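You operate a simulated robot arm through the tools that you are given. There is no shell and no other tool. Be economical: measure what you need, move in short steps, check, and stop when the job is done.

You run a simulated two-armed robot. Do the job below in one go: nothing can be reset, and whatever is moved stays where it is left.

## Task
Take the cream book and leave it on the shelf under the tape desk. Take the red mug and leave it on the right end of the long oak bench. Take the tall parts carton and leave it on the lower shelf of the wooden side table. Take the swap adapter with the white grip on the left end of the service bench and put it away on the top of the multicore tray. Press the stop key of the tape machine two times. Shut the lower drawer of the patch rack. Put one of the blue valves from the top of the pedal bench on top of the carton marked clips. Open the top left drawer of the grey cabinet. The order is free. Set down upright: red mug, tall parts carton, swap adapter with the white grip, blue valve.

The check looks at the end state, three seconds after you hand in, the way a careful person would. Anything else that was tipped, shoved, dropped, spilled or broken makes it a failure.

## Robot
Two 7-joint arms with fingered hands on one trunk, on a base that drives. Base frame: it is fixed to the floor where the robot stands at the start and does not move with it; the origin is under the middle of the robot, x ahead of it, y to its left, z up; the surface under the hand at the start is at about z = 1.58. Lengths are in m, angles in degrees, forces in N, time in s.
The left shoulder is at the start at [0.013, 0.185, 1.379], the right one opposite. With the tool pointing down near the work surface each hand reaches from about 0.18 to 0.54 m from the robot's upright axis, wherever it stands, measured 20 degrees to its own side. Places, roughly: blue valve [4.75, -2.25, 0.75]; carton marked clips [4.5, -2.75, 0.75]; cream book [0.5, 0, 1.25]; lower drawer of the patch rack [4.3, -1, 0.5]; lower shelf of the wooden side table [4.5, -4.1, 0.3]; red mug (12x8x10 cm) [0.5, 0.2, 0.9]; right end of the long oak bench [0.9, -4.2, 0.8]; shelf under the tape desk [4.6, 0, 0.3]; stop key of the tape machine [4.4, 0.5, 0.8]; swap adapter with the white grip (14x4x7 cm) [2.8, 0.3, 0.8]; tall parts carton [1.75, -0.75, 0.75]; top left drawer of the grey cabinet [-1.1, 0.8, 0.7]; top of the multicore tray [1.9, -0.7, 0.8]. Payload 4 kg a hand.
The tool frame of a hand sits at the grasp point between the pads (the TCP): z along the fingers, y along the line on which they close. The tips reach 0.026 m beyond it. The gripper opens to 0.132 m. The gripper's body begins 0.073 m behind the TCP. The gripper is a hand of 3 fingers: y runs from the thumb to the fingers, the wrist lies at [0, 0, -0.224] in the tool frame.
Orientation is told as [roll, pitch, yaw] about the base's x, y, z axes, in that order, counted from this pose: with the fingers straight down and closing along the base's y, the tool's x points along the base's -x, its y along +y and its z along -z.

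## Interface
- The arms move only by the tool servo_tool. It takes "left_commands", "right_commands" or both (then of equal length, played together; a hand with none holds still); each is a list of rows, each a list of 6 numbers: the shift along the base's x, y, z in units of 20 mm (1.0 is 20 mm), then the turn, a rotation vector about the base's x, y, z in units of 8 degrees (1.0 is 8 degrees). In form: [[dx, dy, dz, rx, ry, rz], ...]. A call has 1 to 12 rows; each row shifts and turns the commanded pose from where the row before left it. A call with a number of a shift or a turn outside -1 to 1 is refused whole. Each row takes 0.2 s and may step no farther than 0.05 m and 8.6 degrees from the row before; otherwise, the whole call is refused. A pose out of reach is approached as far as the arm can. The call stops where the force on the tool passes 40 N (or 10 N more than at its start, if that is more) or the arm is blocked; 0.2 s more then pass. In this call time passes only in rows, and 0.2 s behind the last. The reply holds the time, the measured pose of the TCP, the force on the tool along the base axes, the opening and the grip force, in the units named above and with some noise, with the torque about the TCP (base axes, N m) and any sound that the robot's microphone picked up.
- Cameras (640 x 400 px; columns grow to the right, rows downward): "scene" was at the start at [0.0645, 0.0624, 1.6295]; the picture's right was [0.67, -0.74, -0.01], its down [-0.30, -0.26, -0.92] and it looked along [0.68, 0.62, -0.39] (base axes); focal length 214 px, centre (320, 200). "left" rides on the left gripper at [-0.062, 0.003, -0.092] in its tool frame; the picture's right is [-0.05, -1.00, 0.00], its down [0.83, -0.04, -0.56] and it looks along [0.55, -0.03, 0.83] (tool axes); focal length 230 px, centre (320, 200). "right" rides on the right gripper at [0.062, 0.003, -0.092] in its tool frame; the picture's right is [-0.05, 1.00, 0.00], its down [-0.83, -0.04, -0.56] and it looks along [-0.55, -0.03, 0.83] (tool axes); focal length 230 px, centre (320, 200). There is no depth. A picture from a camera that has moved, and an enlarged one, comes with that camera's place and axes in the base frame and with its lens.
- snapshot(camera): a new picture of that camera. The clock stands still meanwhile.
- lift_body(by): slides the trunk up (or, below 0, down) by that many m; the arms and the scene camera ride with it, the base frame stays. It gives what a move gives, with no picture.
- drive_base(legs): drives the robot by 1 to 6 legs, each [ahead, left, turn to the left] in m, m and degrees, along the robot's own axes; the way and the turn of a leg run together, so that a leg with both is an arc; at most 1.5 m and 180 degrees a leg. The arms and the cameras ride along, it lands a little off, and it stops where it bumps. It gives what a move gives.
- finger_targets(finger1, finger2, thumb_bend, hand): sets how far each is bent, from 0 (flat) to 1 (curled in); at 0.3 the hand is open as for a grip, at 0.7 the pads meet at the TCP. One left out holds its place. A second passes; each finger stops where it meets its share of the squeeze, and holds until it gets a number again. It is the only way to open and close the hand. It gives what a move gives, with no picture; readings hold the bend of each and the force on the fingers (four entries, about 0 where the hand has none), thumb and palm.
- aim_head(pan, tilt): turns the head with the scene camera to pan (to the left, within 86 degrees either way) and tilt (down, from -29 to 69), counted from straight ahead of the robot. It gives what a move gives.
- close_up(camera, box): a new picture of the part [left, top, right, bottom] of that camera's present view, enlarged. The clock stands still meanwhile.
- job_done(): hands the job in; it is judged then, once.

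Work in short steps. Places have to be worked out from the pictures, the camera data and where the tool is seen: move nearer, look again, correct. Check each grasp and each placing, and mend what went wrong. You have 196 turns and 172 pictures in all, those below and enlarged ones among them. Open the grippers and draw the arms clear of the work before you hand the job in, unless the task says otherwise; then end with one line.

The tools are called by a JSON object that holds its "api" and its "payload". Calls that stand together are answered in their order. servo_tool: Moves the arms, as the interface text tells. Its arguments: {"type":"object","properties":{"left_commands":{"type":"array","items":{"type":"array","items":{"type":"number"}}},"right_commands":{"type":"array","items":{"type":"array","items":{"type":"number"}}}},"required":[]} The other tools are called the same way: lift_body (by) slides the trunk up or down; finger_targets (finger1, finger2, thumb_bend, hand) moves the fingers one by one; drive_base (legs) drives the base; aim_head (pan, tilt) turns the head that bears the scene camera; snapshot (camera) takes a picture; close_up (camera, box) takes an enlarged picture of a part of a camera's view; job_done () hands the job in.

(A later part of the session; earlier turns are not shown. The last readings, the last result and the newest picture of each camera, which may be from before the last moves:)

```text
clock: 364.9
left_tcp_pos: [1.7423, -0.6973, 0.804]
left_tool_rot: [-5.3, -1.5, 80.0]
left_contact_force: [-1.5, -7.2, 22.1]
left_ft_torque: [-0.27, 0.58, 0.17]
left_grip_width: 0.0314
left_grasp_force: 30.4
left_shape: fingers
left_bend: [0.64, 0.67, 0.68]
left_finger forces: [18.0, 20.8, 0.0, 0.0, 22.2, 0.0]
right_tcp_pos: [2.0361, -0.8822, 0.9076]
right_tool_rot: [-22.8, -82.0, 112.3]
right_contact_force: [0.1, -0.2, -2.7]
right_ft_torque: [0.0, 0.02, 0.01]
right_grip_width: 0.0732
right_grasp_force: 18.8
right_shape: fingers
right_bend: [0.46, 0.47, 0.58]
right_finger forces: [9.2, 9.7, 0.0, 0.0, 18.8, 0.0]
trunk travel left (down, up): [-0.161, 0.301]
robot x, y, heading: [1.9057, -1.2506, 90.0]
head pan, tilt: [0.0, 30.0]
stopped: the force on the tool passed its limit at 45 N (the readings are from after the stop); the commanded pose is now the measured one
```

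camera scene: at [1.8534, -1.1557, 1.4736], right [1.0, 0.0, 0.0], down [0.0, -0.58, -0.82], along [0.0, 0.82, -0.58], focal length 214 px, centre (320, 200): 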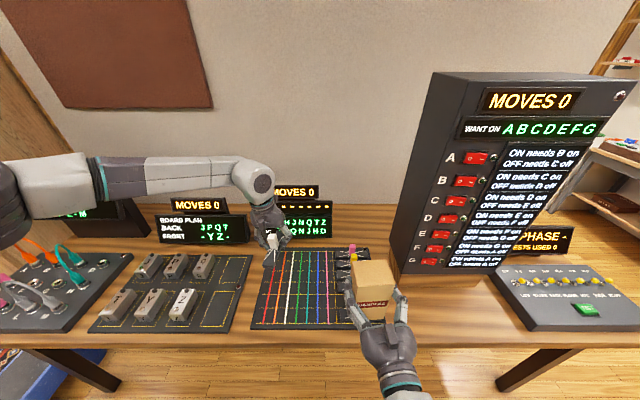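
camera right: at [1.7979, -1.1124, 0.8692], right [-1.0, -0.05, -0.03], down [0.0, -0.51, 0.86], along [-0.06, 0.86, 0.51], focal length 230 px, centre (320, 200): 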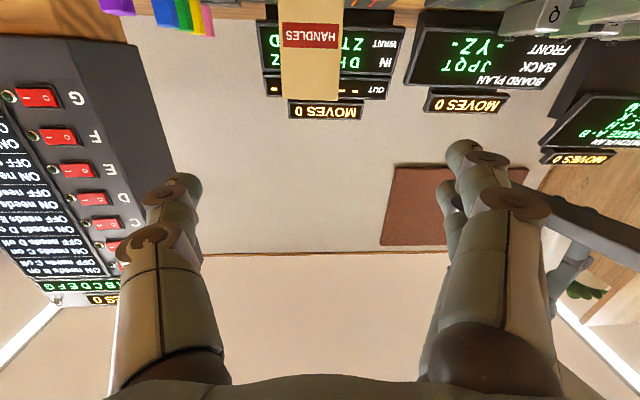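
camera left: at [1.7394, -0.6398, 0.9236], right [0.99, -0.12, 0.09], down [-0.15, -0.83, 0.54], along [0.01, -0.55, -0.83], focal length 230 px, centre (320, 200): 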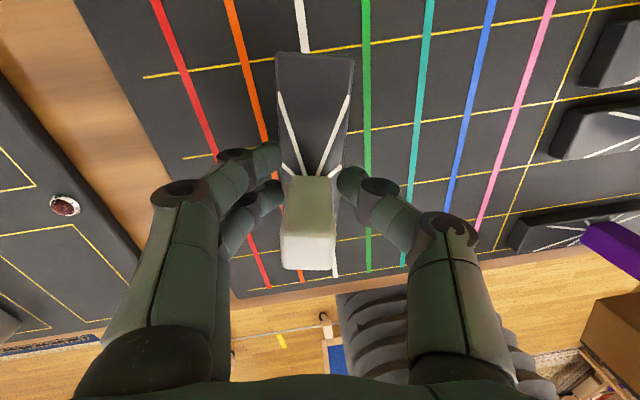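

Adapter is down on the tray. Ease the pressure, release, and raise.

{"api": "lift_body", "payload": {"by": 0.006}}

{"api": "finger_targets", "payload": {"hand": "left", "finger1": 0.45, "finger2": 0.45, "thumb_bend": 0.45}}

{"api": "lift_body", "payload": {"by": 0.1}}

{"api": "close_up", "payload": {"camera": "scene", "box": [200, 180, 440, 330]}}

```text
clock: 365.4
left_tcp_pos: [1.7412, -0.6968, 0.8068]
left_tool_rot: [-5.4, -1.3, 79.9]
left_contact_force: [-0.3, 0.5, 0.0]
left_ft_torque: [-0.04, 0.04, -0.03]
left_grip_width: 0.0315
left_grasp_force: 19.3
left_shape: fingers
left_bend: [0.61, 0.63, 0.69]
left_finger forces: [9.6, 9.8, 0.0, 0.0, 19.3, 0.1]
right_tcp_pos: [2.0352, -0.8815, 0.9148]
right_tool_rot: [-23.2, -82.1, 113.0]
right_contact_force: [-0.3, 0.5, -3.9]
right_ft_torque: [-0.04, 0.0, -0.01]
right_grip_width: 0.0731
right_grasp_force: 18.6
right_shape: fingers
right_bend: [0.46, 0.47, 0.58]
right_finger forces: [9.2, 9.7, 0.0, 0.0, 18.9, 0.1]
trunk travel left (down, up): [-0.167, 0.295]
robot x, y, heading: [1.9019, -1.2499, 89.6]
head pan, tilt: [0.0, 30.0]
```

```text
clock: 366.4
left_tcp_pos: [1.7405, -0.6962, 0.8086]
left_tool_rot: [-5.2, -1.4, 79.9]
left_contact_force: [2.3, 1.7, 10.5]
left_ft_torque: [-0.03, 0.34, -0.07]
left_grip_width: 0.0842
left_grasp_force: 4.9
left_shape: fingers
left_bend: [0.45, 0.49, 0.45]
left_finger forces: [0.1, 10.1, 0.0, 0.0, 0.0, 0.1]
right_tcp_pos: [2.0362, -0.8821, 0.9145]
right_tool_rot: [-23.3, -82.0, 113.2]
right_contact_force: [-0.2, -0.2, -2.4]
right_ft_torque: [-0.05, -0.04, -0.01]
right_grip_width: 0.0733
right_grasp_force: 19.0
right_shape: fingers
right_bend: [0.46, 0.47, 0.58]
right_finger forces: [9.3, 9.6, 0.0, 0.0, 18.9, 0.0]
trunk travel left (down, up): [-0.167, 0.295]
robot x, y, heading: [1.9029, -1.2511, 89.7]
head pan, tilt: [0.0, 30.0]
```

```text
clock: 367.7
left_tcp_pos: [1.7411, -0.6969, 0.9077]
left_tool_rot: [-5.3, -1.2, 79.8]
left_contact_force: [0.5, 0.1, 0.2]
left_ft_torque: [-0.04, -0.01, -0.02]
left_grip_width: 0.0839
left_grasp_force: 0.0
left_shape: fingers
left_bend: [0.45, 0.45, 0.45]
left_finger forces: [0.0, 0.1, 0.1, 0.0, 0.0, 0.0]
right_tcp_pos: [2.035, -0.8814, 1.0142]
right_tool_rot: [-23.1, -82.0, 112.8]
right_contact_force: [-0.5, 0.1, -2.9]
right_ft_torque: [-0.02, 0.02, 0.01]
right_grip_width: 0.0732
right_grasp_force: 18.9
right_shape: fingers
right_bend: [0.46, 0.47, 0.58]
right_finger forces: [9.2, 9.8, 0.0, 0.0, 18.9, 0.0]
trunk travel left (down, up): [-0.267, 0.195]
robot x, y, heading: [1.9013, -1.2531, 90.0]
head pan, tilt: [0.0, 30.0]
```

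```text
2.67 times, centred on (320, 255) of scene
camera zoom: at [1.9037, -1.116, 1.4673], right [1.0, 0.0, 0.0], down [0.0, -0.58, -0.81], along [0.0, 0.81, -0.58], focal length 572 px, centre (320, 53)
```

zoom: 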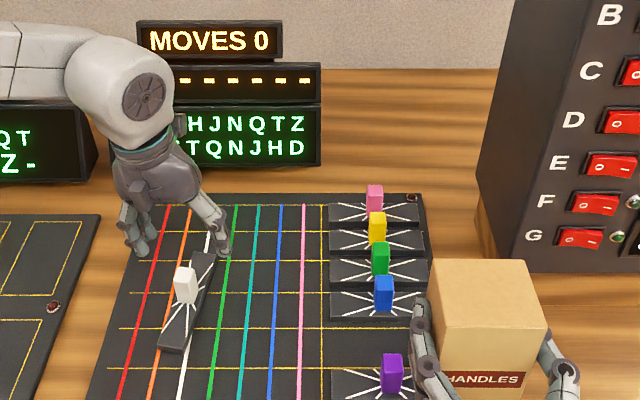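

The adapter stands on the tray. For the low shelf I need the carton gripped with the hand pitched down, so I set it on the free desk spot right of the tray (2.17, -0.77) and regrip. First raise the left hand and shift right.

{"api": "servo_tool", "payload": {"left_commands": [[0, 0, 1, 0, 0, 0], [0, 0, 1, 0, 0, 0], [0, 0, 1, 0, 0, 0], [0, 0, 1, 0, 0, 0], [0, 0, 1, 0, 0, 0]]}}

{"api": "drive_base", "payload": {"legs": [[0, -0.13, 0]]}}

{"api": "servo_tool", "payload": {"right_commands": [[0.1, 1, 0, 0, 0, 0], [0.1, 1, 0, 0, 0, 0], [0.1, 1, 0, 0, 0, 0], [0, 1, 0, 0, 0, 0], [0, 1, -0.5, 0, 0, 0]]}}

{"api": "snapshot", "payload": {"camera": "scene"}}

```text
clock: 368.9
left_tcp_pos: [1.7405, -0.6966, 1.0064]
left_tool_rot: [-5.4, -1.3, 79.9]
left_contact_force: [-0.7, -0.5, -0.3]
left_ft_torque: [0.01, 0.03, -0.01]
left_grip_width: 0.0839
left_grasp_force: 0.0
left_shape: fingers
left_bend: [0.45, 0.45, 0.45]
left_finger forces: [0.0, 0.0, 0.0, 0.0, 0.0, 0.0]
right_tcp_pos: [2.0358, -0.8828, 1.0146]
right_tool_rot: [-23.3, -82.1, 113.0]
right_contact_force: [-0.9, -0.1, -3.7]
right_ft_torque: [-0.06, -0.02, 0.01]
right_grip_width: 0.0729
right_grasp_force: 18.7
right_shape: fingers
right_bend: [0.46, 0.47, 0.58]
right_finger forces: [9.3, 9.7, 0.1, 0.0, 18.9, 0.1]
trunk travel left (down, up): [-0.267, 0.195]
robot x, y, heading: [1.9051, -1.2549, 90.1]
head pan, tilt: [0.0, 30.0]
```

```text
clock: 370.2
left_tcp_pos: [1.8677, -0.6952, 1.007]
left_tool_rot: [-5.5, -1.3, 80.1]
left_contact_force: [-0.8, -1.0, 0.2]
left_ft_torque: [0.04, -0.02, -0.01]
left_grip_width: 0.0841
left_grasp_force: 0.0
left_shape: fingers
left_bend: [0.45, 0.45, 0.45]
left_finger forces: [0.1, 0.1, 0.1, 0.0, 0.0, 0.0]
right_tcp_pos: [2.1632, -0.882, 1.0148]
right_tool_rot: [-23.3, -82.0, 113.1]
right_contact_force: [0.4, 0.3, -3.1]
right_ft_torque: [-0.03, -0.01, -0.02]
right_grip_width: 0.0733
right_grasp_force: 18.6
right_shape: fingers
right_bend: [0.46, 0.47, 0.58]
right_finger forces: [9.2, 9.7, 0.1, 0.0, 19.0, 0.0]
trunk travel left (down, up): [-0.267, 0.195]
robot x, y, heading: [2.0346, -1.2532, 90.2]
head pan, tilt: [0.0, 30.0]
```

```text
clock: 371.4
left_tcp_pos: [1.8687, -0.6952, 1.0064]
left_tool_rot: [-5.4, -1.3, 80.1]
left_contact_force: [-0.1, -0.1, 0.4]
left_ft_torque: [-0.02, -0.01, -0.01]
left_grip_width: 0.0843
left_grasp_force: 0.0
left_shape: fingers
left_bend: [0.45, 0.45, 0.45]
left_finger forces: [0.0, 0.1, 0.1, 0.0, 0.0, 0.0]
right_tcp_pos: [2.1678, -0.7826, 1.0063]
right_tool_rot: [-23.2, -82.1, 113.0]
right_contact_force: [0.0, 0.3, -2.6]
right_ft_torque: [-0.03, 0.0, 0.03]
right_grip_width: 0.0731
right_grasp_force: 19.1
right_shape: fingers
right_bend: [0.46, 0.47, 0.58]
right_finger forces: [9.3, 9.7, 0.0, 0.1, 18.9, 0.0]
trunk travel left (down, up): [-0.267, 0.195]
robot x, y, heading: [2.0342, -1.2552, 90.2]
head pan, tilt: [0.0, 30.0]
```

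```text
37 pictures are left
camera scene: at [2.0328, -1.1157, 1.4672], right [1.0, 0.0, 0.0], down [0.0, -0.58, -0.81], along [0.0, 0.81, -0.58], focal length 214 px, centre (320, 200)
```

scene: 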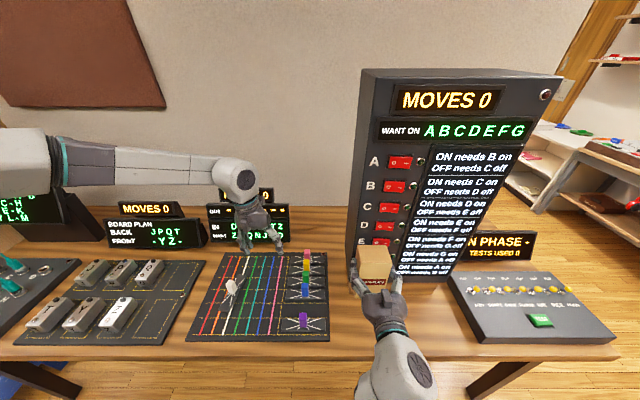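

Over the free spot. Level the carton and lower it to the desk.

{"api": "servo_tool", "payload": {"right_commands": [[0, 0.1, -1, 0.27, 0, 0], [0, 0, -1, 0.27, 0, 0], [0, 0, -1, 0, 0, 0], [0, 0, -1, 0, 0, 0], [0, 0, -1, 0, 0, 0], [0, 0, -1, 0, 0, 0], [0, 0, -1, 0, 0, 0]]}}

{"api": "servo_tool", "payload": {"right_commands": [[0, 0, -0.4, 0, 0, 0], [0, 0, -0.3, 0, 0, 0]]}}

```text
clock: 373.0
left_tcp_pos: [1.868, -0.696, 1.0066]
left_tool_rot: [-5.3, -1.3, 80.1]
left_contact_force: [-0.2, -0.2, 0.0]
left_ft_torque: [0.0, 0.02, -0.01]
left_grip_width: 0.0841
left_grasp_force: 0.1
left_shape: fingers
left_bend: [0.45, 0.45, 0.45]
left_finger forces: [0.0, 0.0, 0.0, 0.1, 0.1, 0.0]
right_tcp_pos: [2.1691, -0.7817, 0.8643]
right_tool_rot: [-46.3, -85.7, 135.9]
right_contact_force: [-0.4, 0.6, -2.8]
right_ft_torque: [-0.05, -0.04, -0.01]
right_grip_width: 0.0734
right_grasp_force: 18.5
right_shape: fingers
right_bend: [0.46, 0.47, 0.58]
right_finger forces: [9.2, 9.7, 0.0, 0.0, 18.9, 0.1]
trunk travel left (down, up): [-0.267, 0.195]
robot x, y, heading: [2.0325, -1.2539, 90.0]
head pan, tilt: [0.0, 30.0]
```

```text
clock: 373.6
left_tcp_pos: [1.8671, -0.696, 1.0073]
left_tool_rot: [-5.4, -1.3, 80.1]
left_contact_force: [-0.5, -0.2, 0.3]
left_ft_torque: [0.03, -0.01, 0.04]
left_grip_width: 0.0841
left_grasp_force: 0.0
left_shape: fingers
left_bend: [0.45, 0.45, 0.45]
left_finger forces: [0.1, 0.1, 0.1, 0.0, 0.1, 0.0]
right_tcp_pos: [2.1679, -0.7812, 0.8522]
right_tool_rot: [-47.0, -85.7, 136.7]
right_contact_force: [-0.9, 1.4, 1.1]
right_ft_torque: [0.03, -0.1, 0.05]
right_grip_width: 0.0731
right_grasp_force: 19.0
right_shape: fingers
right_bend: [0.46, 0.47, 0.58]
right_finger forces: [9.0, 10.0, 0.1, 0.0, 18.6, 0.1]
trunk travel left (down, up): [-0.267, 0.195]
robot x, y, heading: [2.03, -1.2523, 90.0]
head pan, tilt: [0.0, 30.0]
```

Touchdown. Release, back off, pitch the hand down 45°.

{"api": "finger_targets", "payload": {"hand": "right", "finger1": 0.3, "finger2": 0.3, "thumb_bend": 0.3}}

{"api": "servo_tool", "payload": {"right_commands": [[0, -1, 0, 0, 0, 0], [0, -1, 0, 0, 0, 0], [0, -1, 0, 0, 0, 0], [0, -1, 0.5, 0, 0, 0], [0, -0.5, 1, -1, 0, 0], [0, 0, 1, -1, 0, 0], [0, 0, 1, -1, 0, 0], [0, 0, 0.7, -1, 0, 0], [0, 0, 0, -1, 0, 0], [0, 0, 0, -0.3, 0, 0]]}}

{"api": "snapshot", "payload": {"camera": "right"}}

```text
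clock: 374.6
left_tcp_pos: [1.8671, -0.6967, 1.0066]
left_tool_rot: [-5.4, -1.3, 80.1]
left_contact_force: [-0.6, 0.7, 0.0]
left_ft_torque: [0.0, 0.0, -0.01]
left_grip_width: 0.0841
left_grasp_force: 0.1
left_shape: fingers
left_bend: [0.45, 0.45, 0.45]
left_finger forces: [0.1, 0.0, 0.1, 0.1, 0.0, 0.0]
right_tcp_pos: [2.1695, -0.7812, 0.8513]
right_tool_rot: [-46.1, -85.6, 135.8]
right_contact_force: [0.4, -0.6, -0.2]
right_ft_torque: [0.0, -0.02, -0.05]
right_grip_width: 0.1339
right_grasp_force: 0.1
right_shape: fingers
right_bend: [0.3, 0.3, 0.3]
right_finger forces: [0.1, 0.0, 0.0, 0.0, 0.0, 0.1]
trunk travel left (down, up): [-0.267, 0.195]
robot x, y, heading: [2.0326, -1.2518, 89.9]
head pan, tilt: [0.0, 30.0]
```

```text
clock: 376.8
left_tcp_pos: [1.8664, -0.6967, 1.0068]
left_tool_rot: [-5.3, -1.3, 80.1]
left_contact_force: [-0.6, 0.3, -0.3]
left_ft_torque: [0.02, -0.03, -0.03]
left_grip_width: 0.084
left_grasp_force: 0.0
left_shape: fingers
left_bend: [0.45, 0.45, 0.45]
left_finger forces: [0.0, 0.0, 0.1, 0.0, 0.0, 0.1]
right_tcp_pos: [2.1698, -0.8704, 0.9353]
right_tool_rot: [-3.3, -44.4, 94.4]
right_contact_force: [-0.4, 0.1, -0.1]
right_ft_torque: [-0.01, -0.01, 0.03]
right_grip_width: 0.134
right_grasp_force: 0.1
right_shape: fingers
right_bend: [0.3, 0.3, 0.3]
right_finger forces: [0.0, 0.1, 0.1, 0.0, 0.0, 0.0]
trunk travel left (down, up): [-0.267, 0.195]
robot x, y, heading: [2.0372, -1.2514, 90.2]
head pan, tilt: [0.0, 30.0]
```

```text
36 pictures are left
camera right: at [2.1689, -0.98, 0.9576], right [-1.0, 0.0, -0.01], down [-0.01, 0.2, 0.98], along [0.0, 0.98, -0.2], focal length 230 px, centre (320, 200)
```

right: 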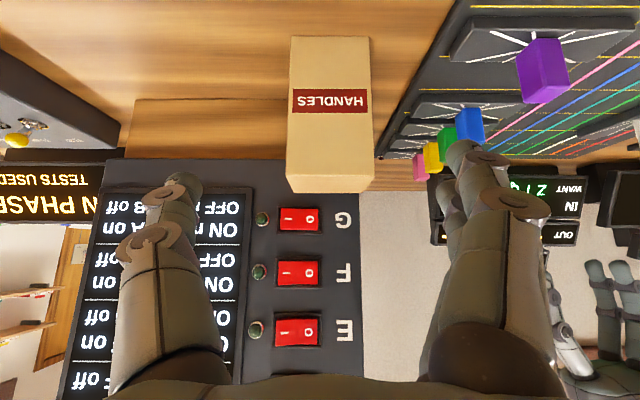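

Carton stands well. Move in diagonally and grip.

{"api": "servo_tool", "payload": {"right_commands": [[-0.07, 0.94, -0.78, 0, 0, 0], [-0.07, 0.94, -0.78, 0, 0, 0], [-0.07, 0.94, -0.78, 0, 0, 0], [-0.07, 0.94, -0.78, 0, 0, 0], [-0.07, 0.94, -0.78, 0, 0, 0]]}}

{"api": "finger_targets", "payload": {"hand": "right", "finger1": 0.75, "finger2": 0.75, "thumb_bend": 0.75}}

{"api": "servo_tool", "payload": {"right_commands": [[0, 0, 0.5, 0, 0, 0], [0, 0, 1, 0, 0, 0], [0, 0, 1, 0, 0, 0], [0, 0, 1, 0, 0, 0]]}}

{"api": "snapshot", "payload": {"camera": "scene"}}

```text
clock: 378.0
left_tcp_pos: [1.8671, -0.6965, 1.0062]
left_tool_rot: [-5.5, -1.3, 80.1]
left_contact_force: [-0.2, 0.2, 0.8]
left_ft_torque: [0.02, 0.01, 0.01]
left_grip_width: 0.0843
left_grasp_force: 0.1
left_shape: fingers
left_bend: [0.45, 0.45, 0.45]
left_finger forces: [0.1, 0.0, 0.0, 0.1, 0.0, 0.0]
right_tcp_pos: [2.1626, -0.7742, 0.8568]
right_tool_rot: [-3.3, -44.5, 94.3]
right_contact_force: [0.7, -0.3, -0.4]
right_ft_torque: [0.03, -0.02, -0.03]
right_grip_width: 0.1341
right_grasp_force: 0.0
right_shape: fingers
right_bend: [0.3, 0.3, 0.3]
right_finger forces: [0.1, 0.0, 0.0, 0.0, 0.1, 0.0]
trunk travel left (down, up): [-0.267, 0.195]
robot x, y, heading: [2.03, -1.2522, 90.2]
head pan, tilt: [0.0, 30.0]
```

```text
clock: 379.0
left_tcp_pos: [1.867, -0.6975, 1.007]
left_tool_rot: [-5.4, -1.3, 80.0]
left_contact_force: [-0.6, -1.0, -1.0]
left_ft_torque: [0.04, 0.0, -0.04]
left_grip_width: 0.0843
left_grasp_force: 0.1
left_shape: fingers
left_bend: [0.45, 0.45, 0.45]
left_finger forces: [0.0, 0.0, 0.0, 0.0, 0.1, 0.0]
right_tcp_pos: [2.1614, -0.7756, 0.8574]
right_tool_rot: [-3.4, -44.5, 94.3]
right_contact_force: [0.7, 0.3, 0.7]
right_ft_torque: [0.05, 0.06, -0.05]
right_grip_width: 0.0731
right_grasp_force: 22.4
right_shape: fingers
right_bend: [0.48, 0.5, 0.55]
right_finger forces: [9.2, 12.6, 0.0, 0.0, 22.7, 0.1]
trunk travel left (down, up): [-0.267, 0.195]
robot x, y, heading: [2.0306, -1.252, 90.0]
head pan, tilt: [0.0, 30.0]
```

```text
clock: 380.0
left_tcp_pos: [1.8666, -0.6961, 1.0069]
left_tool_rot: [-5.4, -1.3, 80.1]
left_contact_force: [-0.1, 0.7, -0.3]
left_ft_torque: [0.0, -0.03, 0.01]
left_grip_width: 0.0842
left_grasp_force: 0.2
left_shape: fingers
left_bend: [0.45, 0.45, 0.45]
left_finger forces: [0.0, 0.0, 0.0, 0.0, 0.1, 0.0]
right_tcp_pos: [2.1613, -0.7759, 0.9288]
right_tool_rot: [-3.3, -44.5, 94.4]
right_contact_force: [-0.3, 0.1, -2.2]
right_ft_torque: [-0.01, -0.05, 0.03]
right_grip_width: 0.0734
right_grasp_force: 21.6
right_shape: fingers
right_bend: [0.48, 0.5, 0.55]
right_finger forces: [9.3, 12.4, 0.1, 0.0, 22.2, 0.0]
trunk travel left (down, up): [-0.267, 0.195]
robot x, y, heading: [2.0317, -1.255, 90.0]
head pan, tilt: [0.0, 30.0]
```

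```text
35 pictures are left
camera scene: at [2.0325, -1.1164, 1.4674], right [1.0, 0.0, 0.0], down [0.0, -0.58, -0.81], along [0.0, 0.81, -0.58], focal length 214 px, centre (320, 200)
```

scene: 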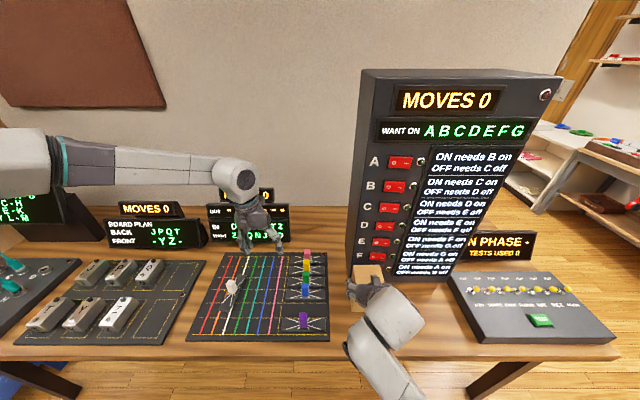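

Gripped with the hand pitched down and the carton upright. Driving to the side table in the south-east.

{"api": "drive_base", "payload": {"legs": [[-0.3, 0, 0], [0, 0, -90], [1.25, 0, 0], [0, -1.4, 0], [0, -0.8, 0]]}}

{"api": "aim_head", "payload": {"pan": -25, "tilt": 25}}

{"api": "snapshot", "payload": {"camera": "scene"}}

```text
clock: 402.3
left_tcp_pos: [3.9197, -3.5452, 1.0066]
left_tool_rot: [-5.4, -1.4, -6.4]
left_contact_force: [0.2, -0.6, 0.2]
left_ft_torque: [0.01, 0.02, -0.03]
left_grip_width: 0.084
left_grasp_force: 0.0
left_shape: fingers
left_bend: [0.45, 0.45, 0.45]
left_finger forces: [0.1, 0.0, 0.0, 0.0, 0.1, 0.0]
right_tcp_pos: [3.8578, -3.8433, 0.929]
right_tool_rot: [-3.5, -44.6, 7.8]
right_contact_force: [0.3, -0.3, -3.5]
right_ft_torque: [0.01, 0.02, -0.02]
right_grip_width: 0.0731
right_grasp_force: 21.1
right_shape: fingers
right_bend: [0.48, 0.5, 0.55]
right_finger forces: [9.2, 11.8, 0.1, 0.1, 21.5, 0.0]
trunk travel left (down, up): [-0.267, 0.195]
robot x, y, heading: [3.3716, -3.7433, 3.2]
head pan, tilt: [0.0, 30.0]
```

```text
clock: 403.1
left_tcp_pos: [3.9208, -3.5458, 1.0069]
left_tool_rot: [-5.4, -1.3, -6.5]
left_contact_force: [0.6, 0.0, -0.3]
left_ft_torque: [0.01, 0.04, -0.02]
left_grip_width: 0.0842
left_grasp_force: 0.1
left_shape: fingers
left_bend: [0.45, 0.45, 0.45]
left_finger forces: [0.0, 0.0, 0.0, 0.0, 0.0, 0.1]
right_tcp_pos: [3.8593, -3.843, 0.9276]
right_tool_rot: [-3.4, -44.6, 7.9]
right_contact_force: [-0.7, -0.5, -3.3]
right_ft_torque: [-0.06, 0.02, 0.01]
right_grip_width: 0.0731
right_grasp_force: 21.0
right_shape: fingers
right_bend: [0.48, 0.5, 0.55]
right_finger forces: [9.4, 12.0, 0.1, 0.0, 21.6, 0.2]
trunk travel left (down, up): [-0.267, 0.195]
robot x, y, heading: [3.3724, -3.7416, 3.5]
head pan, tilt: [-25.0, 25.0]
```

```text
34 pictures are left
camera scene: at [3.5062, -3.7739, 1.476], right [-0.36, -0.93, 0.04], down [-0.48, 0.15, -0.86], along [0.8, -0.33, -0.5], focal length 214 px, centre (320, 200)
```

scene: 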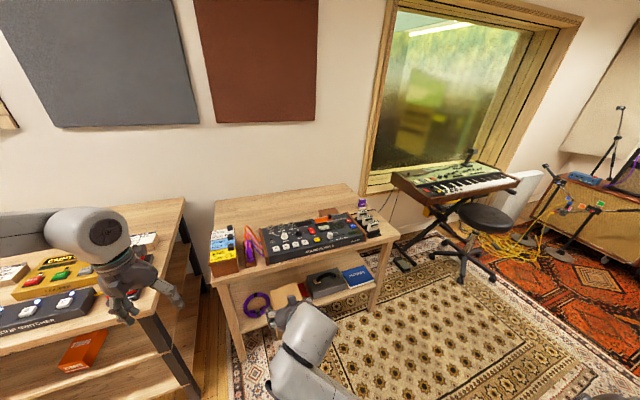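

Side table spans y≈-3.6…-4.45, front x≈4.23. Zooming on its lower shelf.

{"api": "close_up", "payload": {"camera": "scene", "box": [200, 230, 400, 355]}}

```text
3.20 times, centred on (300, 292) of scene
camera zoom: at [3.5062, -3.7739, 1.476], right [-0.36, -0.93, 0.04], down [-0.48, 0.15, -0.86], along [0.8, -0.33, -0.5], focal length 686 px, centre (384, -96)
```

zoom: 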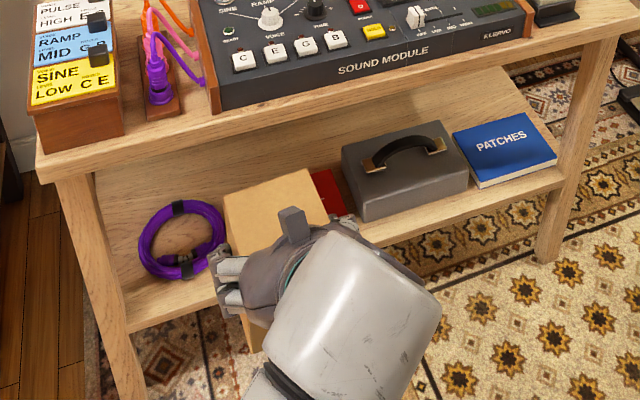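

Cable coil and red book fill the front; the back of the shelf around (4.47, -3.83) is free. I raise/retract the left hand, lower the trunk, and bring the carton down in front of the table.

{"api": "servo_tool", "payload": {"left_commands": [[-0.3, 0.3, 1, 0, 0, 0], [-0.3, 0.3, 1, 0, 0, 0], [-0.3, 0.3, 1, 0, 0, 0], [-0.3, 0.3, 1, 0, 0, 0], [-0.3, 0.3, 1, 0, 0, 0], [-0.3, 0.3, 1, 0, 0, 0], [-0.3, 0, 1, 0, 0, 0], [-0.3, 0, 1, 0, 0, 0], [-0.3, 0, 1, 0, 0, 0], [-0.3, 0, 1, 0, 0, 0]], "right_commands": [[0.5, 0.1, -1, 0, 0, 0], [0.5, 0.1, -1, 0, 0, 0], [0.5, 0, -1, 0, 0, 0], [0.5, 0, -1, 0, 0, 0], [0.5, 0, -1, 0, 0, 0], [0.5, 0, -1, 0, 0, 0], [0, 0, -1, 0, 0, 0], [0, 0, -1, 0, 0, 0], [0, 0, -1, 0, 0, 0], [0, 0, -1, 0, 0, 0]]}}

{"api": "lift_body", "payload": {"by": -0.2}}

```text
clock: 405.4
left_tcp_pos: [3.8584, -3.5089, 1.2077]
left_tool_rot: [-5.4, -1.2, -6.6]
left_contact_force: [-0.5, -0.2, 0.1]
left_ft_torque: [-0.01, -0.03, 0.03]
left_grip_width: 0.0842
left_grasp_force: 0.0
left_shape: fingers
left_bend: [0.45, 0.45, 0.45]
left_finger forces: [0.1, 0.1, 0.0, 0.0, 0.1, 0.0]
right_tcp_pos: [3.9173, -3.8359, 0.7297]
right_tool_rot: [-3.4, -44.6, 7.8]
right_contact_force: [0.7, 0.1, -2.5]
right_ft_torque: [0.04, 0.02, 0.01]
right_grip_width: 0.0729
right_grasp_force: 21.2
right_shape: fingers
right_bend: [0.48, 0.5, 0.55]
right_finger forces: [9.3, 11.9, 0.0, 0.0, 21.4, 0.0]
trunk travel left (down, up): [-0.267, 0.195]
robot x, y, heading: [3.3756, -3.7432, 3.4]
head pan, tilt: [-25.0, 25.0]
```

```text
clock: 407.5
left_tcp_pos: [3.8584, -3.5098, 1.0085]
left_tool_rot: [-5.3, -1.4, -6.5]
left_contact_force: [0.2, 0.8, 0.6]
left_ft_torque: [0.01, -0.01, 0.02]
left_grip_width: 0.0843
left_grasp_force: 0.2
left_shape: fingers
left_bend: [0.45, 0.45, 0.45]
left_finger forces: [0.0, 0.0, 0.0, 0.1, 0.0, 0.1]
right_tcp_pos: [3.9173, -3.8395, 0.5283]
right_tool_rot: [-3.5, -44.6, 7.8]
right_contact_force: [-0.1, -0.3, -2.5]
right_ft_torque: [0.0, 0.04, -0.01]
right_grip_width: 0.0732
right_grasp_force: 21.5
right_shape: fingers
right_bend: [0.48, 0.5, 0.55]
right_finger forces: [9.3, 11.9, 0.0, 0.0, 21.4, 0.0]
trunk travel left (down, up): [-0.067, 0.395]
robot x, y, heading: [3.3733, -3.7423, 3.3]
head pan, tilt: [-25.0, 25.0]
```

Works well. Now look at the shelf from the hand camera and the scene camera before going in.

{"api": "snapshot", "payload": {"camera": "right"}}

{"api": "snapshot", "payload": {"camera": "scene"}}

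```text
32 pictures are left
camera right: at [3.8087, -3.8466, 0.5514], right [-0.06, 1.0, -0.01], down [0.2, 0.02, 0.98], along [0.98, 0.05, -0.2], focal length 230 px, centre (320, 200)
```

right: 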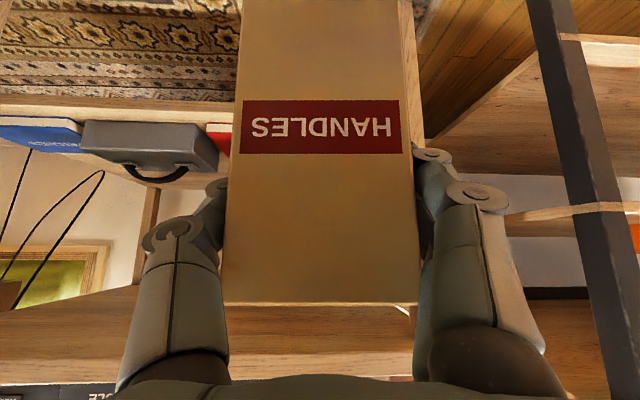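

```text
31 pictures are left
camera scene: at [3.6643, -3.7647, 1.204], right [-0.33, -0.93, 0.16], down [-0.71, 0.14, -0.69], along [0.62, -0.35, -0.71], focal length 214 px, centre (320, 200)
```

scene: 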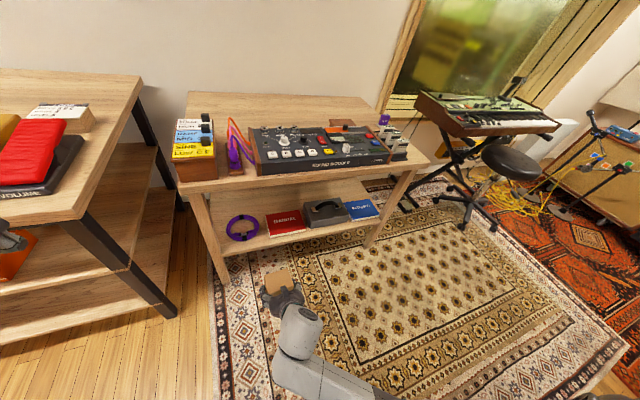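

Shelf z≈0.30. I set the carton height so its bottom passes ~5 cm above the shelf, extend the arm, square up and drive in slowly.

{"api": "servo_tool", "payload": {"left_commands": [[0, 0, 1, 0, 0, 0], [0, 0, 1, 0, 0, 0], [0, 0, 1, 0, 0, 0], [0, 0, 0, 0, 0, 0]], "right_commands": [[0.9, 0, -0.8, 0, 0, 0], [0.9, 0, -0.8, 0, 0, 0], [0.9, 0, -0.8, 0, 0, 0], [0.5, 0, -0.8, 0, 0, 0]]}}

{"api": "drive_base", "payload": {"legs": [[0, 0.02, -3.3], [0.2, 0, 0]]}}

{"api": "close_up", "payload": {"camera": "scene", "box": [180, 120, 420, 270]}}

```text
clock: 408.5
left_tcp_pos: [3.8601, -3.5082, 1.0671]
left_tool_rot: [-5.4, -1.3, -6.5]
left_contact_force: [-0.5, 0.5, 0.5]
left_ft_torque: [0.02, 0.02, -0.02]
left_grip_width: 0.0841
left_grasp_force: 0.1
left_shape: fingers
left_bend: [0.45, 0.45, 0.45]
left_finger forces: [0.0, 0.1, 0.0, 0.1, 0.0, 0.1]
right_tcp_pos: [3.9825, -3.8404, 0.4638]
right_tool_rot: [-3.5, -44.5, 7.8]
right_contact_force: [-0.5, -0.5, -3.2]
right_ft_torque: [-0.01, 0.03, -0.02]
right_grip_width: 0.0729
right_grasp_force: 21.4
right_shape: fingers
right_bend: [0.48, 0.5, 0.55]
right_finger forces: [9.4, 11.8, 0.0, 0.0, 21.4, 0.0]
trunk travel left (down, up): [-0.067, 0.395]
robot x, y, heading: [3.37, -3.7432, 3.3]
head pan, tilt: [-25.0, 25.0]
```

```text
clock: 410.5
left_tcp_pos: [4.0686, -3.52, 1.0657]
left_tool_rot: [-5.4, -1.2, -10.1]
left_contact_force: [0.2, -0.4, -0.4]
left_ft_torque: [0.01, -0.04, -0.01]
left_grip_width: 0.084
left_grasp_force: 0.1
left_shape: fingers
left_bend: [0.45, 0.45, 0.45]
left_finger forces: [0.0, 0.0, 0.0, 0.0, 0.0, 0.0]
right_tcp_pos: [4.171, -3.8582, 0.466]
right_tool_rot: [-3.4, -44.4, 4.2]
right_contact_force: [0.1, -0.1, -3.4]
right_ft_torque: [0.01, 0.01, 0.02]
right_grip_width: 0.0728
right_grasp_force: 21.2
right_shape: fingers
right_bend: [0.48, 0.5, 0.55]
right_finger forces: [9.3, 11.9, 0.0, 0.1, 21.4, 0.1]
trunk travel left (down, up): [-0.067, 0.395]
robot x, y, heading: [3.5662, -3.7256, -0.4]
head pan, tilt: [-25.0, 25.0]
```

```text
2.67 times, centred on (300, 195) of scene
camera zoom: at [3.8589, -3.7628, 1.2033], right [-0.39, -0.91, 0.16], down [-0.7, 0.18, -0.69], along [0.59, -0.38, -0.71], focal length 572 px, centre (373, 213)
```

zoom: 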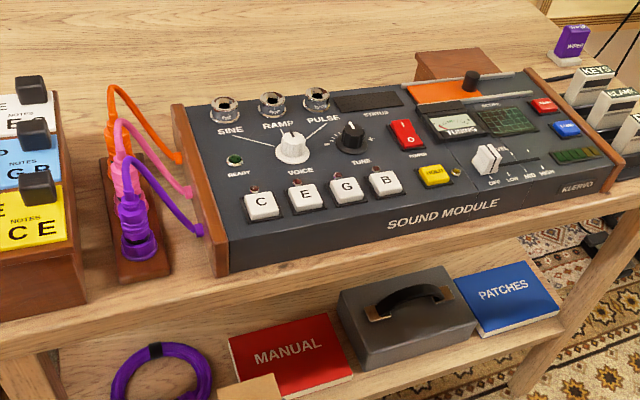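

The back area beyond x≈4.42 is free. Driving in 0.29 m above coil and manual.

{"api": "drive_base", "payload": {"legs": [[0.29, 0, 0]]}}

{"api": "snapshot", "payload": {"camera": "right"}}

```text
clock: 412.5
left_tcp_pos: [4.3566, -3.5196, 1.0647]
left_tool_rot: [-5.4, -1.2, -10.1]
left_contact_force: [1.0, 0.0, 0.1]
left_ft_torque: [0.0, 0.06, 0.01]
left_grip_width: 0.0842
left_grasp_force: 0.1
left_shape: fingers
left_bend: [0.45, 0.45, 0.45]
left_finger forces: [0.0, 0.1, 0.1, 0.1, 0.0, 0.0]
right_tcp_pos: [4.4573, -3.8591, 0.4635]
right_tool_rot: [-3.4, -44.5, 4.2]
right_contact_force: [-0.3, 0.0, -3.5]
right_ft_torque: [-0.02, 0.03, -0.01]
right_grip_width: 0.0729
right_grasp_force: 21.2
right_shape: fingers
right_bend: [0.48, 0.5, 0.55]
right_finger forces: [9.3, 11.9, 0.0, 0.0, 21.4, 0.0]
trunk travel left (down, up): [-0.067, 0.395]
robot x, y, heading: [3.8561, -3.7247, -0.3]
head pan, tilt: [-25.0, 25.0]
```

```text
29 pictures are left
camera right: at [4.3481, -3.859, 0.4867], right [0.01, 1.0, -0.01], down [0.2, 0.0, 0.98], along [0.98, -0.01, -0.2], focal length 230 px, centre (320, 200)
```

right: 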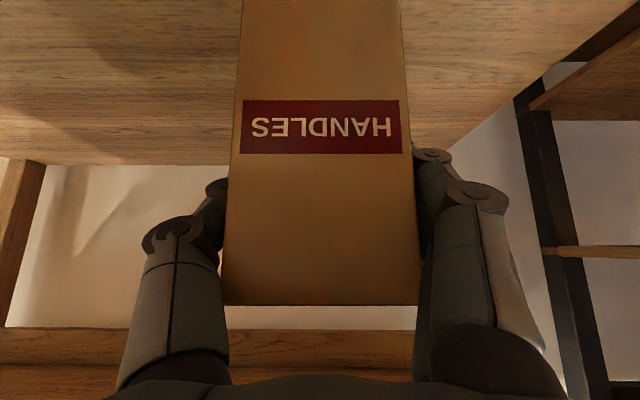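

Clear shelf below. Lowering in small steps.

{"api": "servo_tool", "payload": {"right_commands": [[0, 0, -1, 0, 0, 0], [0, 0, -1, 0, 0, 0]]}}

{"api": "servo_tool", "payload": {"right_commands": [[0, 0, -0.3, 0, 0, 0], [0, 0, -0.3, 0, 0, 0]]}}

{"api": "servo_tool", "payload": {"right_commands": [[0, 0, -0.25, 0, 0, 0]]}}

```text
clock: 413.1
left_tcp_pos: [4.3556, -3.5199, 1.0661]
left_tool_rot: [-5.4, -1.3, -10.1]
left_contact_force: [-0.4, 0.4, 0.4]
left_ft_torque: [0.01, 0.03, -0.01]
left_grip_width: 0.0841
left_grasp_force: 0.1
left_shape: fingers
left_bend: [0.45, 0.45, 0.45]
left_finger forces: [0.0, 0.0, 0.0, 0.0, 0.0, 0.1]
right_tcp_pos: [4.4585, -3.857, 0.4241]
right_tool_rot: [-3.4, -44.5, 4.1]
right_contact_force: [-0.2, -0.2, -3.0]
right_ft_torque: [0.01, -0.02, -0.01]
right_grip_width: 0.0732
right_grasp_force: 21.4
right_shape: fingers
right_bend: [0.48, 0.5, 0.55]
right_finger forces: [9.3, 12.0, 0.1, 0.1, 21.4, 0.0]
trunk travel left (down, up): [-0.067, 0.395]
robot x, y, heading: [3.8545, -3.7244, -0.2]
head pan, tilt: [-25.0, 25.0]
```

```text
clock: 413.7
left_tcp_pos: [4.3571, -3.5214, 1.0656]
left_tool_rot: [-5.4, -1.3, -10.1]
left_contact_force: [0.3, -0.3, -1.2]
left_ft_torque: [-0.01, -0.01, 0.0]
left_grip_width: 0.084
left_grasp_force: 0.0
left_shape: fingers
left_bend: [0.45, 0.45, 0.45]
left_finger forces: [0.1, 0.0, 0.0, 0.0, 0.1, 0.0]
right_tcp_pos: [4.4558, -3.8579, 0.4121]
right_tool_rot: [-3.4, -44.4, 4.1]
right_contact_force: [0.7, -1.1, -2.5]
right_ft_torque: [-0.03, 0.0, 0.0]
right_grip_width: 0.073
right_grasp_force: 21.1
right_shape: fingers
right_bend: [0.48, 0.5, 0.55]
right_finger forces: [9.2, 11.9, 0.0, 0.0, 21.4, 0.0]
trunk travel left (down, up): [-0.067, 0.395]
robot x, y, heading: [3.8563, -3.7256, -0.1]
head pan, tilt: [-25.0, 25.0]
```

```text
clock: 414.1
left_tcp_pos: [4.3563, -3.5203, 1.0654]
left_tool_rot: [-5.3, -1.3, -10.0]
left_contact_force: [-0.7, 0.3, -0.2]
left_ft_torque: [0.0, 0.03, -0.03]
left_grip_width: 0.0841
left_grasp_force: 0.1
left_shape: fingers
left_bend: [0.45, 0.45, 0.45]
left_finger forces: [0.1, 0.1, 0.0, 0.0, 0.0, 0.1]
right_tcp_pos: [4.4574, -3.8599, 0.4079]
right_tool_rot: [-3.3, -44.4, 4.0]
right_contact_force: [0.2, -0.6, -3.2]
right_ft_torque: [0.01, -0.02, -0.01]
right_grip_width: 0.0732
right_grasp_force: 21.8
right_shape: fingers
right_bend: [0.48, 0.5, 0.55]
right_finger forces: [9.3, 11.9, 0.0, 0.1, 21.4, 0.0]
trunk travel left (down, up): [-0.067, 0.395]
robot x, y, heading: [3.8556, -3.7246, -0.4]
head pan, tilt: [-25.0, 25.0]
```

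Not touching yet; a bit further.

{"api": "servo_tool", "payload": {"right_commands": [[0, 0, -0.3, 0, 0, 0]]}}

{"api": "servo_tool", "payload": {"right_commands": [[0, 0, -0.3, 0, 0, 0]]}}

{"api": "servo_tool", "payload": {"right_commands": [[0, 0, -0.3, 0, 0, 0]]}}

{"api": "servo_tool", "payload": {"right_commands": [[0, 0, -0.3, 0, 0, 0]]}}

```text
clock: 414.5
left_tcp_pos: [4.3558, -3.5205, 1.0655]
left_tool_rot: [-5.4, -1.3, -10.1]
left_contact_force: [0.1, -0.7, -0.2]
left_ft_torque: [0.02, 0.01, -0.01]
left_grip_width: 0.0841
left_grasp_force: 0.0
left_shape: fingers
left_bend: [0.45, 0.45, 0.45]
left_finger forces: [0.0, 0.0, 0.1, 0.1, 0.0, 0.0]
right_tcp_pos: [4.4581, -3.8588, 0.4024]
right_tool_rot: [-3.4, -44.5, 4.3]
right_contact_force: [0.2, 0.1, -2.4]
right_ft_torque: [0.02, 0.03, -0.02]
right_grip_width: 0.0729
right_grasp_force: 21.2
right_shape: fingers
right_bend: [0.48, 0.5, 0.55]
right_finger forces: [9.3, 11.9, 0.1, 0.0, 21.5, 0.1]
trunk travel left (down, up): [-0.067, 0.395]
robot x, y, heading: [3.8577, -3.7193, -0.2]
head pan, tilt: [-25.0, 25.0]
```

```text
clock: 414.9
left_tcp_pos: [4.3556, -3.5211, 1.067]
left_tool_rot: [-5.4, -1.3, -10.0]
left_contact_force: [0.3, -0.1, 0.4]
left_ft_torque: [0.03, -0.01, 0.0]
left_grip_width: 0.0841
left_grasp_force: 0.1
left_shape: fingers
left_bend: [0.45, 0.45, 0.45]
left_finger forces: [0.0, 0.0, 0.0, 0.0, 0.0, 0.1]
right_tcp_pos: [4.4582, -3.8589, 0.3972]
right_tool_rot: [-3.4, -44.5, 4.1]
right_contact_force: [-1.3, -0.1, -0.3]
right_ft_torque: [0.05, 0.04, 0.0]
right_grip_width: 0.073
right_grasp_force: 22.0
right_shape: fingers
right_bend: [0.48, 0.5, 0.55]
right_finger forces: [9.6, 11.8, 0.0, 0.1, 21.7, 0.0]
trunk travel left (down, up): [-0.067, 0.395]
robot x, y, heading: [3.8545, -3.7261, -0.3]
head pan, tilt: [-25.0, 25.0]
```

```text
clock: 415.3
left_tcp_pos: [4.3537, -3.5202, 1.0693]
left_tool_rot: [-5.3, -1.5, -10.0]
left_contact_force: [-0.3, -0.2, 0.4]
left_ft_torque: [0.01, -0.02, -0.04]
left_grip_width: 0.0841
left_grasp_force: 0.1
left_shape: fingers
left_bend: [0.45, 0.45, 0.45]
left_finger forces: [0.1, 0.1, 0.0, 0.0, 0.0, 0.1]
right_tcp_pos: [4.4592, -3.8578, 0.395]
right_tool_rot: [-3.3, -45.0, 4.3]
right_contact_force: [-4.2, -2.0, 20.3]
right_ft_torque: [0.15, -0.18, 0.01]
right_grip_width: 0.0728
right_grasp_force: 21.2
right_shape: fingers
right_bend: [0.48, 0.5, 0.56]
right_finger forces: [8.9, 10.9, 0.1, 0.1, 22.3, 0.1]
trunk travel left (down, up): [-0.067, 0.395]
robot x, y, heading: [3.8565, -3.7245, -0.1]
head pan, tilt: [-25.0, 25.0]
```

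```text
clock: 415.7
left_tcp_pos: [4.3532, -3.5205, 1.0684]
left_tool_rot: [-5.3, -1.5, -10.1]
left_contact_force: [0.3, 0.4, 0.0]
left_ft_torque: [0.0, 0.01, -0.01]
left_grip_width: 0.084
left_grasp_force: 0.2
left_shape: fingers
left_bend: [0.45, 0.45, 0.45]
left_finger forces: [0.0, 0.0, 0.0, 0.1, 0.1, 0.0]
right_tcp_pos: [4.4602, -3.8574, 0.3902]
right_tool_rot: [-3.4, -45.1, 4.2]
right_contact_force: [-2.2, -2.6, 31.2]
right_ft_torque: [0.04, -0.36, -0.01]
right_grip_width: 0.0731
right_grasp_force: 21.0
right_shape: fingers
right_bend: [0.49, 0.51, 0.56]
right_finger forces: [9.1, 10.9, 0.1, 0.1, 22.8, 0.0]
trunk travel left (down, up): [-0.067, 0.395]
robot x, y, heading: [3.8595, -3.7227, -0.2]
head pan, tilt: [-25.0, 25.0]
```

Firm contact. Ease up, open wide, back straight out.

{"api": "servo_tool", "payload": {"right_commands": [[0, 0, 0.35, 0, 0, 0]]}}

{"api": "finger_targets", "payload": {"hand": "right", "finger1": 0.3, "finger2": 0.3, "thumb_bend": 0.3}}

{"api": "servo_tool", "payload": {"right_commands": [[-0.3, 0, 0.6, 0, 0, 0], [-1, 0, 0.3, 0, 0, 0], [-1, 0, 0.3, 0, 0, 0], [-1, 0, 0, 0, 0, 0]]}}

{"api": "snapshot", "payload": {"camera": "right"}}

```text
clock: 416.1
left_tcp_pos: [4.3558, -3.5195, 1.0648]
left_tool_rot: [-5.4, -1.2, -10.1]
left_contact_force: [0.8, 1.0, 0.4]
left_ft_torque: [0.0, -0.01, 0.01]
left_grip_width: 0.0841
left_grasp_force: 0.0
left_shape: fingers
left_bend: [0.45, 0.45, 0.45]
left_finger forces: [0.0, 0.1, 0.0, 0.1, 0.0, 0.0]
right_tcp_pos: [4.4578, -3.8579, 0.3915]
right_tool_rot: [-3.3, -44.3, 4.1]
right_contact_force: [5.9, -1.1, 14.5]
right_ft_torque: [0.08, -0.41, -0.09]
right_grip_width: 0.0736
right_grasp_force: 21.5
right_shape: fingers
right_bend: [0.48, 0.51, 0.56]
right_finger forces: [9.4, 11.9, 0.0, 0.1, 21.4, 0.0]
trunk travel left (down, up): [-0.067, 0.395]
robot x, y, heading: [3.857, -3.7226, -0.3]
head pan, tilt: [-25.0, 25.0]
```

```text
clock: 417.1
left_tcp_pos: [4.3562, -3.522, 1.0668]
left_tool_rot: [-5.4, -1.3, -10.0]
left_contact_force: [0.6, -0.1, -0.2]
left_ft_torque: [0.02, 0.01, -0.02]
left_grip_width: 0.0842
left_grasp_force: 0.0
left_shape: fingers
left_bend: [0.45, 0.45, 0.45]
left_finger forces: [0.1, 0.0, 0.1, 0.0, 0.0, 0.0]
right_tcp_pos: [4.4578, -3.8573, 0.3918]
right_tool_rot: [-3.4, -44.4, 4.0]
right_contact_force: [-0.1, -0.7, 0.0]
right_ft_torque: [0.0, 0.03, 0.04]
right_grip_width: 0.1341
right_grasp_force: 0.1
right_shape: fingers
right_bend: [0.3, 0.3, 0.3]
right_finger forces: [0.0, 0.1, 0.0, 0.0, 0.0, 0.0]
trunk travel left (down, up): [-0.067, 0.395]
robot x, y, heading: [3.8574, -3.721, -0.2]
head pan, tilt: [-25.0, 25.0]
```

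```text
clock: 418.1
left_tcp_pos: [4.3559, -3.5222, 1.0676]
left_tool_rot: [-5.4, -1.4, -10.2]
left_contact_force: [0.9, 0.4, -0.1]
left_ft_torque: [0.0, 0.01, 0.03]
left_grip_width: 0.084
left_grasp_force: 0.0
left_shape: fingers
left_bend: [0.45, 0.45, 0.45]
left_finger forces: [0.0, 0.1, 0.0, 0.1, 0.0, 0.0]
right_tcp_pos: [4.3926, -3.8587, 0.4138]
right_tool_rot: [-3.3, -44.5, 4.2]
right_contact_force: [0.0, 1.0, 0.8]
right_ft_torque: [-0.01, 0.0, 0.01]
right_grip_width: 0.1342
right_grasp_force: 0.0
right_shape: fingers
right_bend: [0.3, 0.3, 0.3]
right_finger forces: [0.0, 0.0, 0.1, 0.0, 0.0, 0.0]
trunk travel left (down, up): [-0.067, 0.395]
robot x, y, heading: [3.8542, -3.7237, 0.1]
head pan, tilt: [-25.0, 25.0]
```

```text
28 pictures are left
camera right: at [4.2828, -3.8581, 0.4364], right [0.01, 1.0, -0.01], down [0.2, 0.01, 0.98], along [0.98, -0.01, -0.2], focal length 230 px, centre (320, 200)
```

right: 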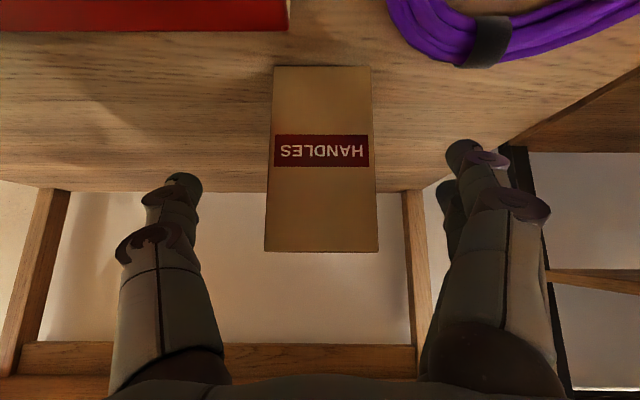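

The carton stands upright on the lower shelf. Back out, raise the right hand and retract the left, and go to the valves at the pedal bench.

{"api": "drive_base", "payload": {"legs": [[-0.5, 0, 0]]}}

{"api": "servo_tool", "payload": {"left_commands": [[-0.5, 0, 0, 0, 0, 0], [-0.5, 0, 0, 0, 0, 0], [-0.5, 0, 0, 0, 0, 0], [-0.5, 0, 0, 0, 0, 0], [-0.5, 0, 0, 0, 0, 0], [-0.5, 0, 0, 0, 0, 0], [0, 0, 0, 0, 0, 0], [0, 0, 0, 0, 0, 0], [0, 0, 0, 0, 0, 0], [0, 0, 0, 0, 0, 0], [0, 0, 0, 0, 0, 0], [0, 0, 0, 0, 0, 0]], "right_commands": [[0.3, 0, 1, 0, 0, 0], [0.3, 0, 1, 0, 0, 0], [0.3, 0, 1, 0, 0, 0], [0.3, 0, 1, 0, 0, 0], [0.3, 0, 1, 0, 0, 0], [0.3, 0, 1, 0, 0, 0], [0.3, 0, 1, 0, 0, 0], [0.3, 0, 1, 0, 0, 0], [0.3, 0, 1, 0, 0, 0], [0.3, 0, 1, 0, 0, 0], [0.3, 0, 1, 0, 0, 0], [0.3, 0, 1, 0, 0, 0]]}}

{"api": "servo_tool", "payload": {"right_commands": [[0, 0, 1, 0, 0, 0], [0, 0, 1, 0, 0, 0], [0, 0, 1, 0, 0, 0], [0, 0, 1, 0, 0, 0], [0, 0, 1, 0, 0, 0], [0, 0, 1, 0, 0, 0], [0, 0, 1, 0, 0, 0], [0, 0, 1, 0, 0, 0], [0, 0, 1, 0, 0, 0], [0, 0, 1, 0, 0, 0], [0, 0, 1, 0, 0, 0], [0, 0, 1, 0, 0, 0]]}}

{"api": "drive_base", "payload": {"legs": [[0, 1.0, 0], [0, 0.68, 0]]}}

{"api": "aim_head", "payload": {"pan": -15, "tilt": 0}}

{"api": "snapshot", "payload": {"camera": "scene"}}

```text
clock: 421.0
left_tcp_pos: [3.8646, -3.5194, 1.0658]
left_tool_rot: [-5.3, -1.4, -10.2]
left_contact_force: [1.3, 0.1, 0.0]
left_ft_torque: [0.01, -0.02, -0.03]
left_grip_width: 0.084
left_grasp_force: 0.1
left_shape: fingers
left_bend: [0.45, 0.45, 0.45]
left_finger forces: [0.0, 0.0, 0.0, 0.0, 0.0, 0.1]
right_tcp_pos: [3.9002, -3.8568, 0.4145]
right_tool_rot: [-3.4, -44.5, 4.1]
right_contact_force: [0.1, 0.3, -0.1]
right_ft_torque: [0.0, 0.0, -0.01]
right_grip_width: 0.1339
right_grasp_force: 0.1
right_shape: fingers
right_bend: [0.3, 0.3, 0.3]
right_finger forces: [0.0, 0.0, 0.0, 0.0, 0.1, 0.1]
trunk travel left (down, up): [-0.067, 0.395]
robot x, y, heading: [3.3654, -3.7212, -0.3]
head pan, tilt: [-25.0, 25.0]
```

```text
clock: 423.6
left_tcp_pos: [3.8056, -3.5183, 1.0653]
left_tool_rot: [-5.5, -1.3, -10.1]
left_contact_force: [0.0, 0.7, -0.3]
left_ft_torque: [0.01, 0.03, 0.04]
left_grip_width: 0.084
left_grasp_force: 0.1
left_shape: fingers
left_bend: [0.45, 0.45, 0.45]
left_finger forces: [0.0, 0.1, 0.0, 0.1, 0.0, 0.0]
right_tcp_pos: [3.9718, -3.8579, 0.6533]
right_tool_rot: [-3.4, -44.4, 4.1]
right_contact_force: [-0.7, 0.5, -0.8]
right_ft_torque: [-0.01, 0.03, 0.01]
right_grip_width: 0.134
right_grasp_force: 0.1
right_shape: fingers
right_bend: [0.3, 0.3, 0.3]
right_finger forces: [0.0, 0.0, 0.0, 0.0, 0.0, 0.0]
trunk travel left (down, up): [-0.067, 0.395]
robot x, y, heading: [3.3677, -3.7239, -0.1]
head pan, tilt: [-25.0, 25.0]
```

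```text
clock: 426.2
left_tcp_pos: [3.8064, -3.5178, 1.065]
left_tool_rot: [-5.3, -1.3, -10.1]
left_contact_force: [0.5, 0.0, 0.0]
left_ft_torque: [-0.04, -0.03, -0.01]
left_grip_width: 0.0839
left_grasp_force: 0.0
left_shape: fingers
left_bend: [0.45, 0.45, 0.45]
left_finger forces: [0.1, 0.0, 0.0, 0.0, 0.0, 0.0]
right_tcp_pos: [3.972, -3.8524, 0.8937]
right_tool_rot: [-3.6, -44.4, 4.0]
right_contact_force: [0.5, 0.4, 0.3]
right_ft_torque: [0.01, -0.01, 0.0]
right_grip_width: 0.1341
right_grasp_force: 0.1
right_shape: fingers
right_bend: [0.3, 0.3, 0.3]
right_finger forces: [0.0, 0.0, 0.0, 0.1, 0.0, 0.0]
trunk travel left (down, up): [-0.067, 0.395]
robot x, y, heading: [3.365, -3.7239, -0.3]
head pan, tilt: [-25.0, 25.0]
```

```text
clock: 434.7
left_tcp_pos: [3.8327, -1.8479, 1.0651]
left_tool_rot: [-5.4, -1.3, -11.0]
left_contact_force: [0.5, -0.9, 0.0]
left_ft_torque: [-0.01, 0.01, 0.01]
left_grip_width: 0.0843
left_grasp_force: 0.0
left_shape: fingers
left_bend: [0.45, 0.45, 0.45]
left_finger forces: [0.0, 0.0, 0.0, 0.0, 0.0, 0.0]
right_tcp_pos: [3.9948, -2.1846, 0.8938]
right_tool_rot: [-3.6, -44.6, 3.2]
right_contact_force: [-0.2, -0.4, 0.9]
right_ft_torque: [0.0, 0.02, -0.04]
right_grip_width: 0.1345
right_grasp_force: 0.0
right_shape: fingers
right_bend: [0.3, 0.3, 0.3]
right_finger forces: [0.1, 0.0, 0.0, 0.1, 0.0, 0.0]
trunk travel left (down, up): [-0.067, 0.395]
robot x, y, heading: [3.3919, -2.045, -0.9]
head pan, tilt: [-25.0, 25.0]
```

```text
clock: 435.6
left_tcp_pos: [3.8334, -1.8481, 1.064]
left_tool_rot: [-5.4, -1.3, -11.0]
left_contact_force: [0.6, -0.7, -0.3]
left_ft_torque: [0.01, -0.02, -0.02]
left_grip_width: 0.0843
left_grasp_force: 0.0
left_shape: fingers
left_bend: [0.45, 0.45, 0.45]
left_finger forces: [0.1, 0.1, 0.0, 0.0, 0.1, 0.0]
right_tcp_pos: [3.9951, -2.1859, 0.8928]
right_tool_rot: [-3.4, -44.4, 3.2]
right_contact_force: [0.0, -0.1, 1.0]
right_ft_torque: [-0.03, -0.02, 0.0]
right_grip_width: 0.1344
right_grasp_force: 0.0
right_shape: fingers
right_bend: [0.3, 0.3, 0.3]
right_finger forces: [0.0, 0.1, 0.0, 0.0, 0.1, 0.0]
trunk travel left (down, up): [-0.067, 0.395]
robot x, y, heading: [3.39, -2.046, -1.2]
head pan, tilt: [-15.0, 0.0]
```

```text
27 pictures are left
camera scene: at [3.6972, -2.075, 1.2395], right [-0.26, -0.96, 0.1], down [-0.39, 0.01, -0.92], along [0.89, -0.28, -0.37], focal length 214 px, centre (320, 200)
```

scene: 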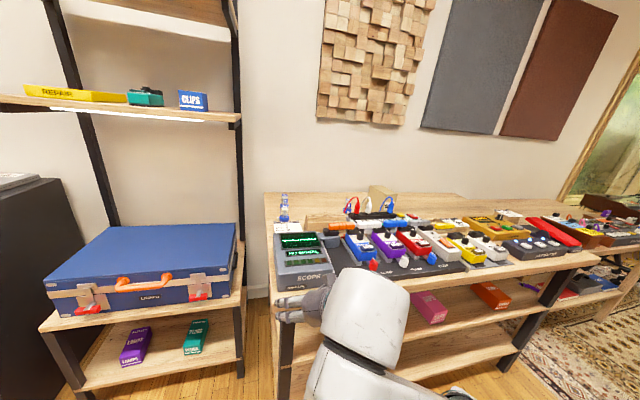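

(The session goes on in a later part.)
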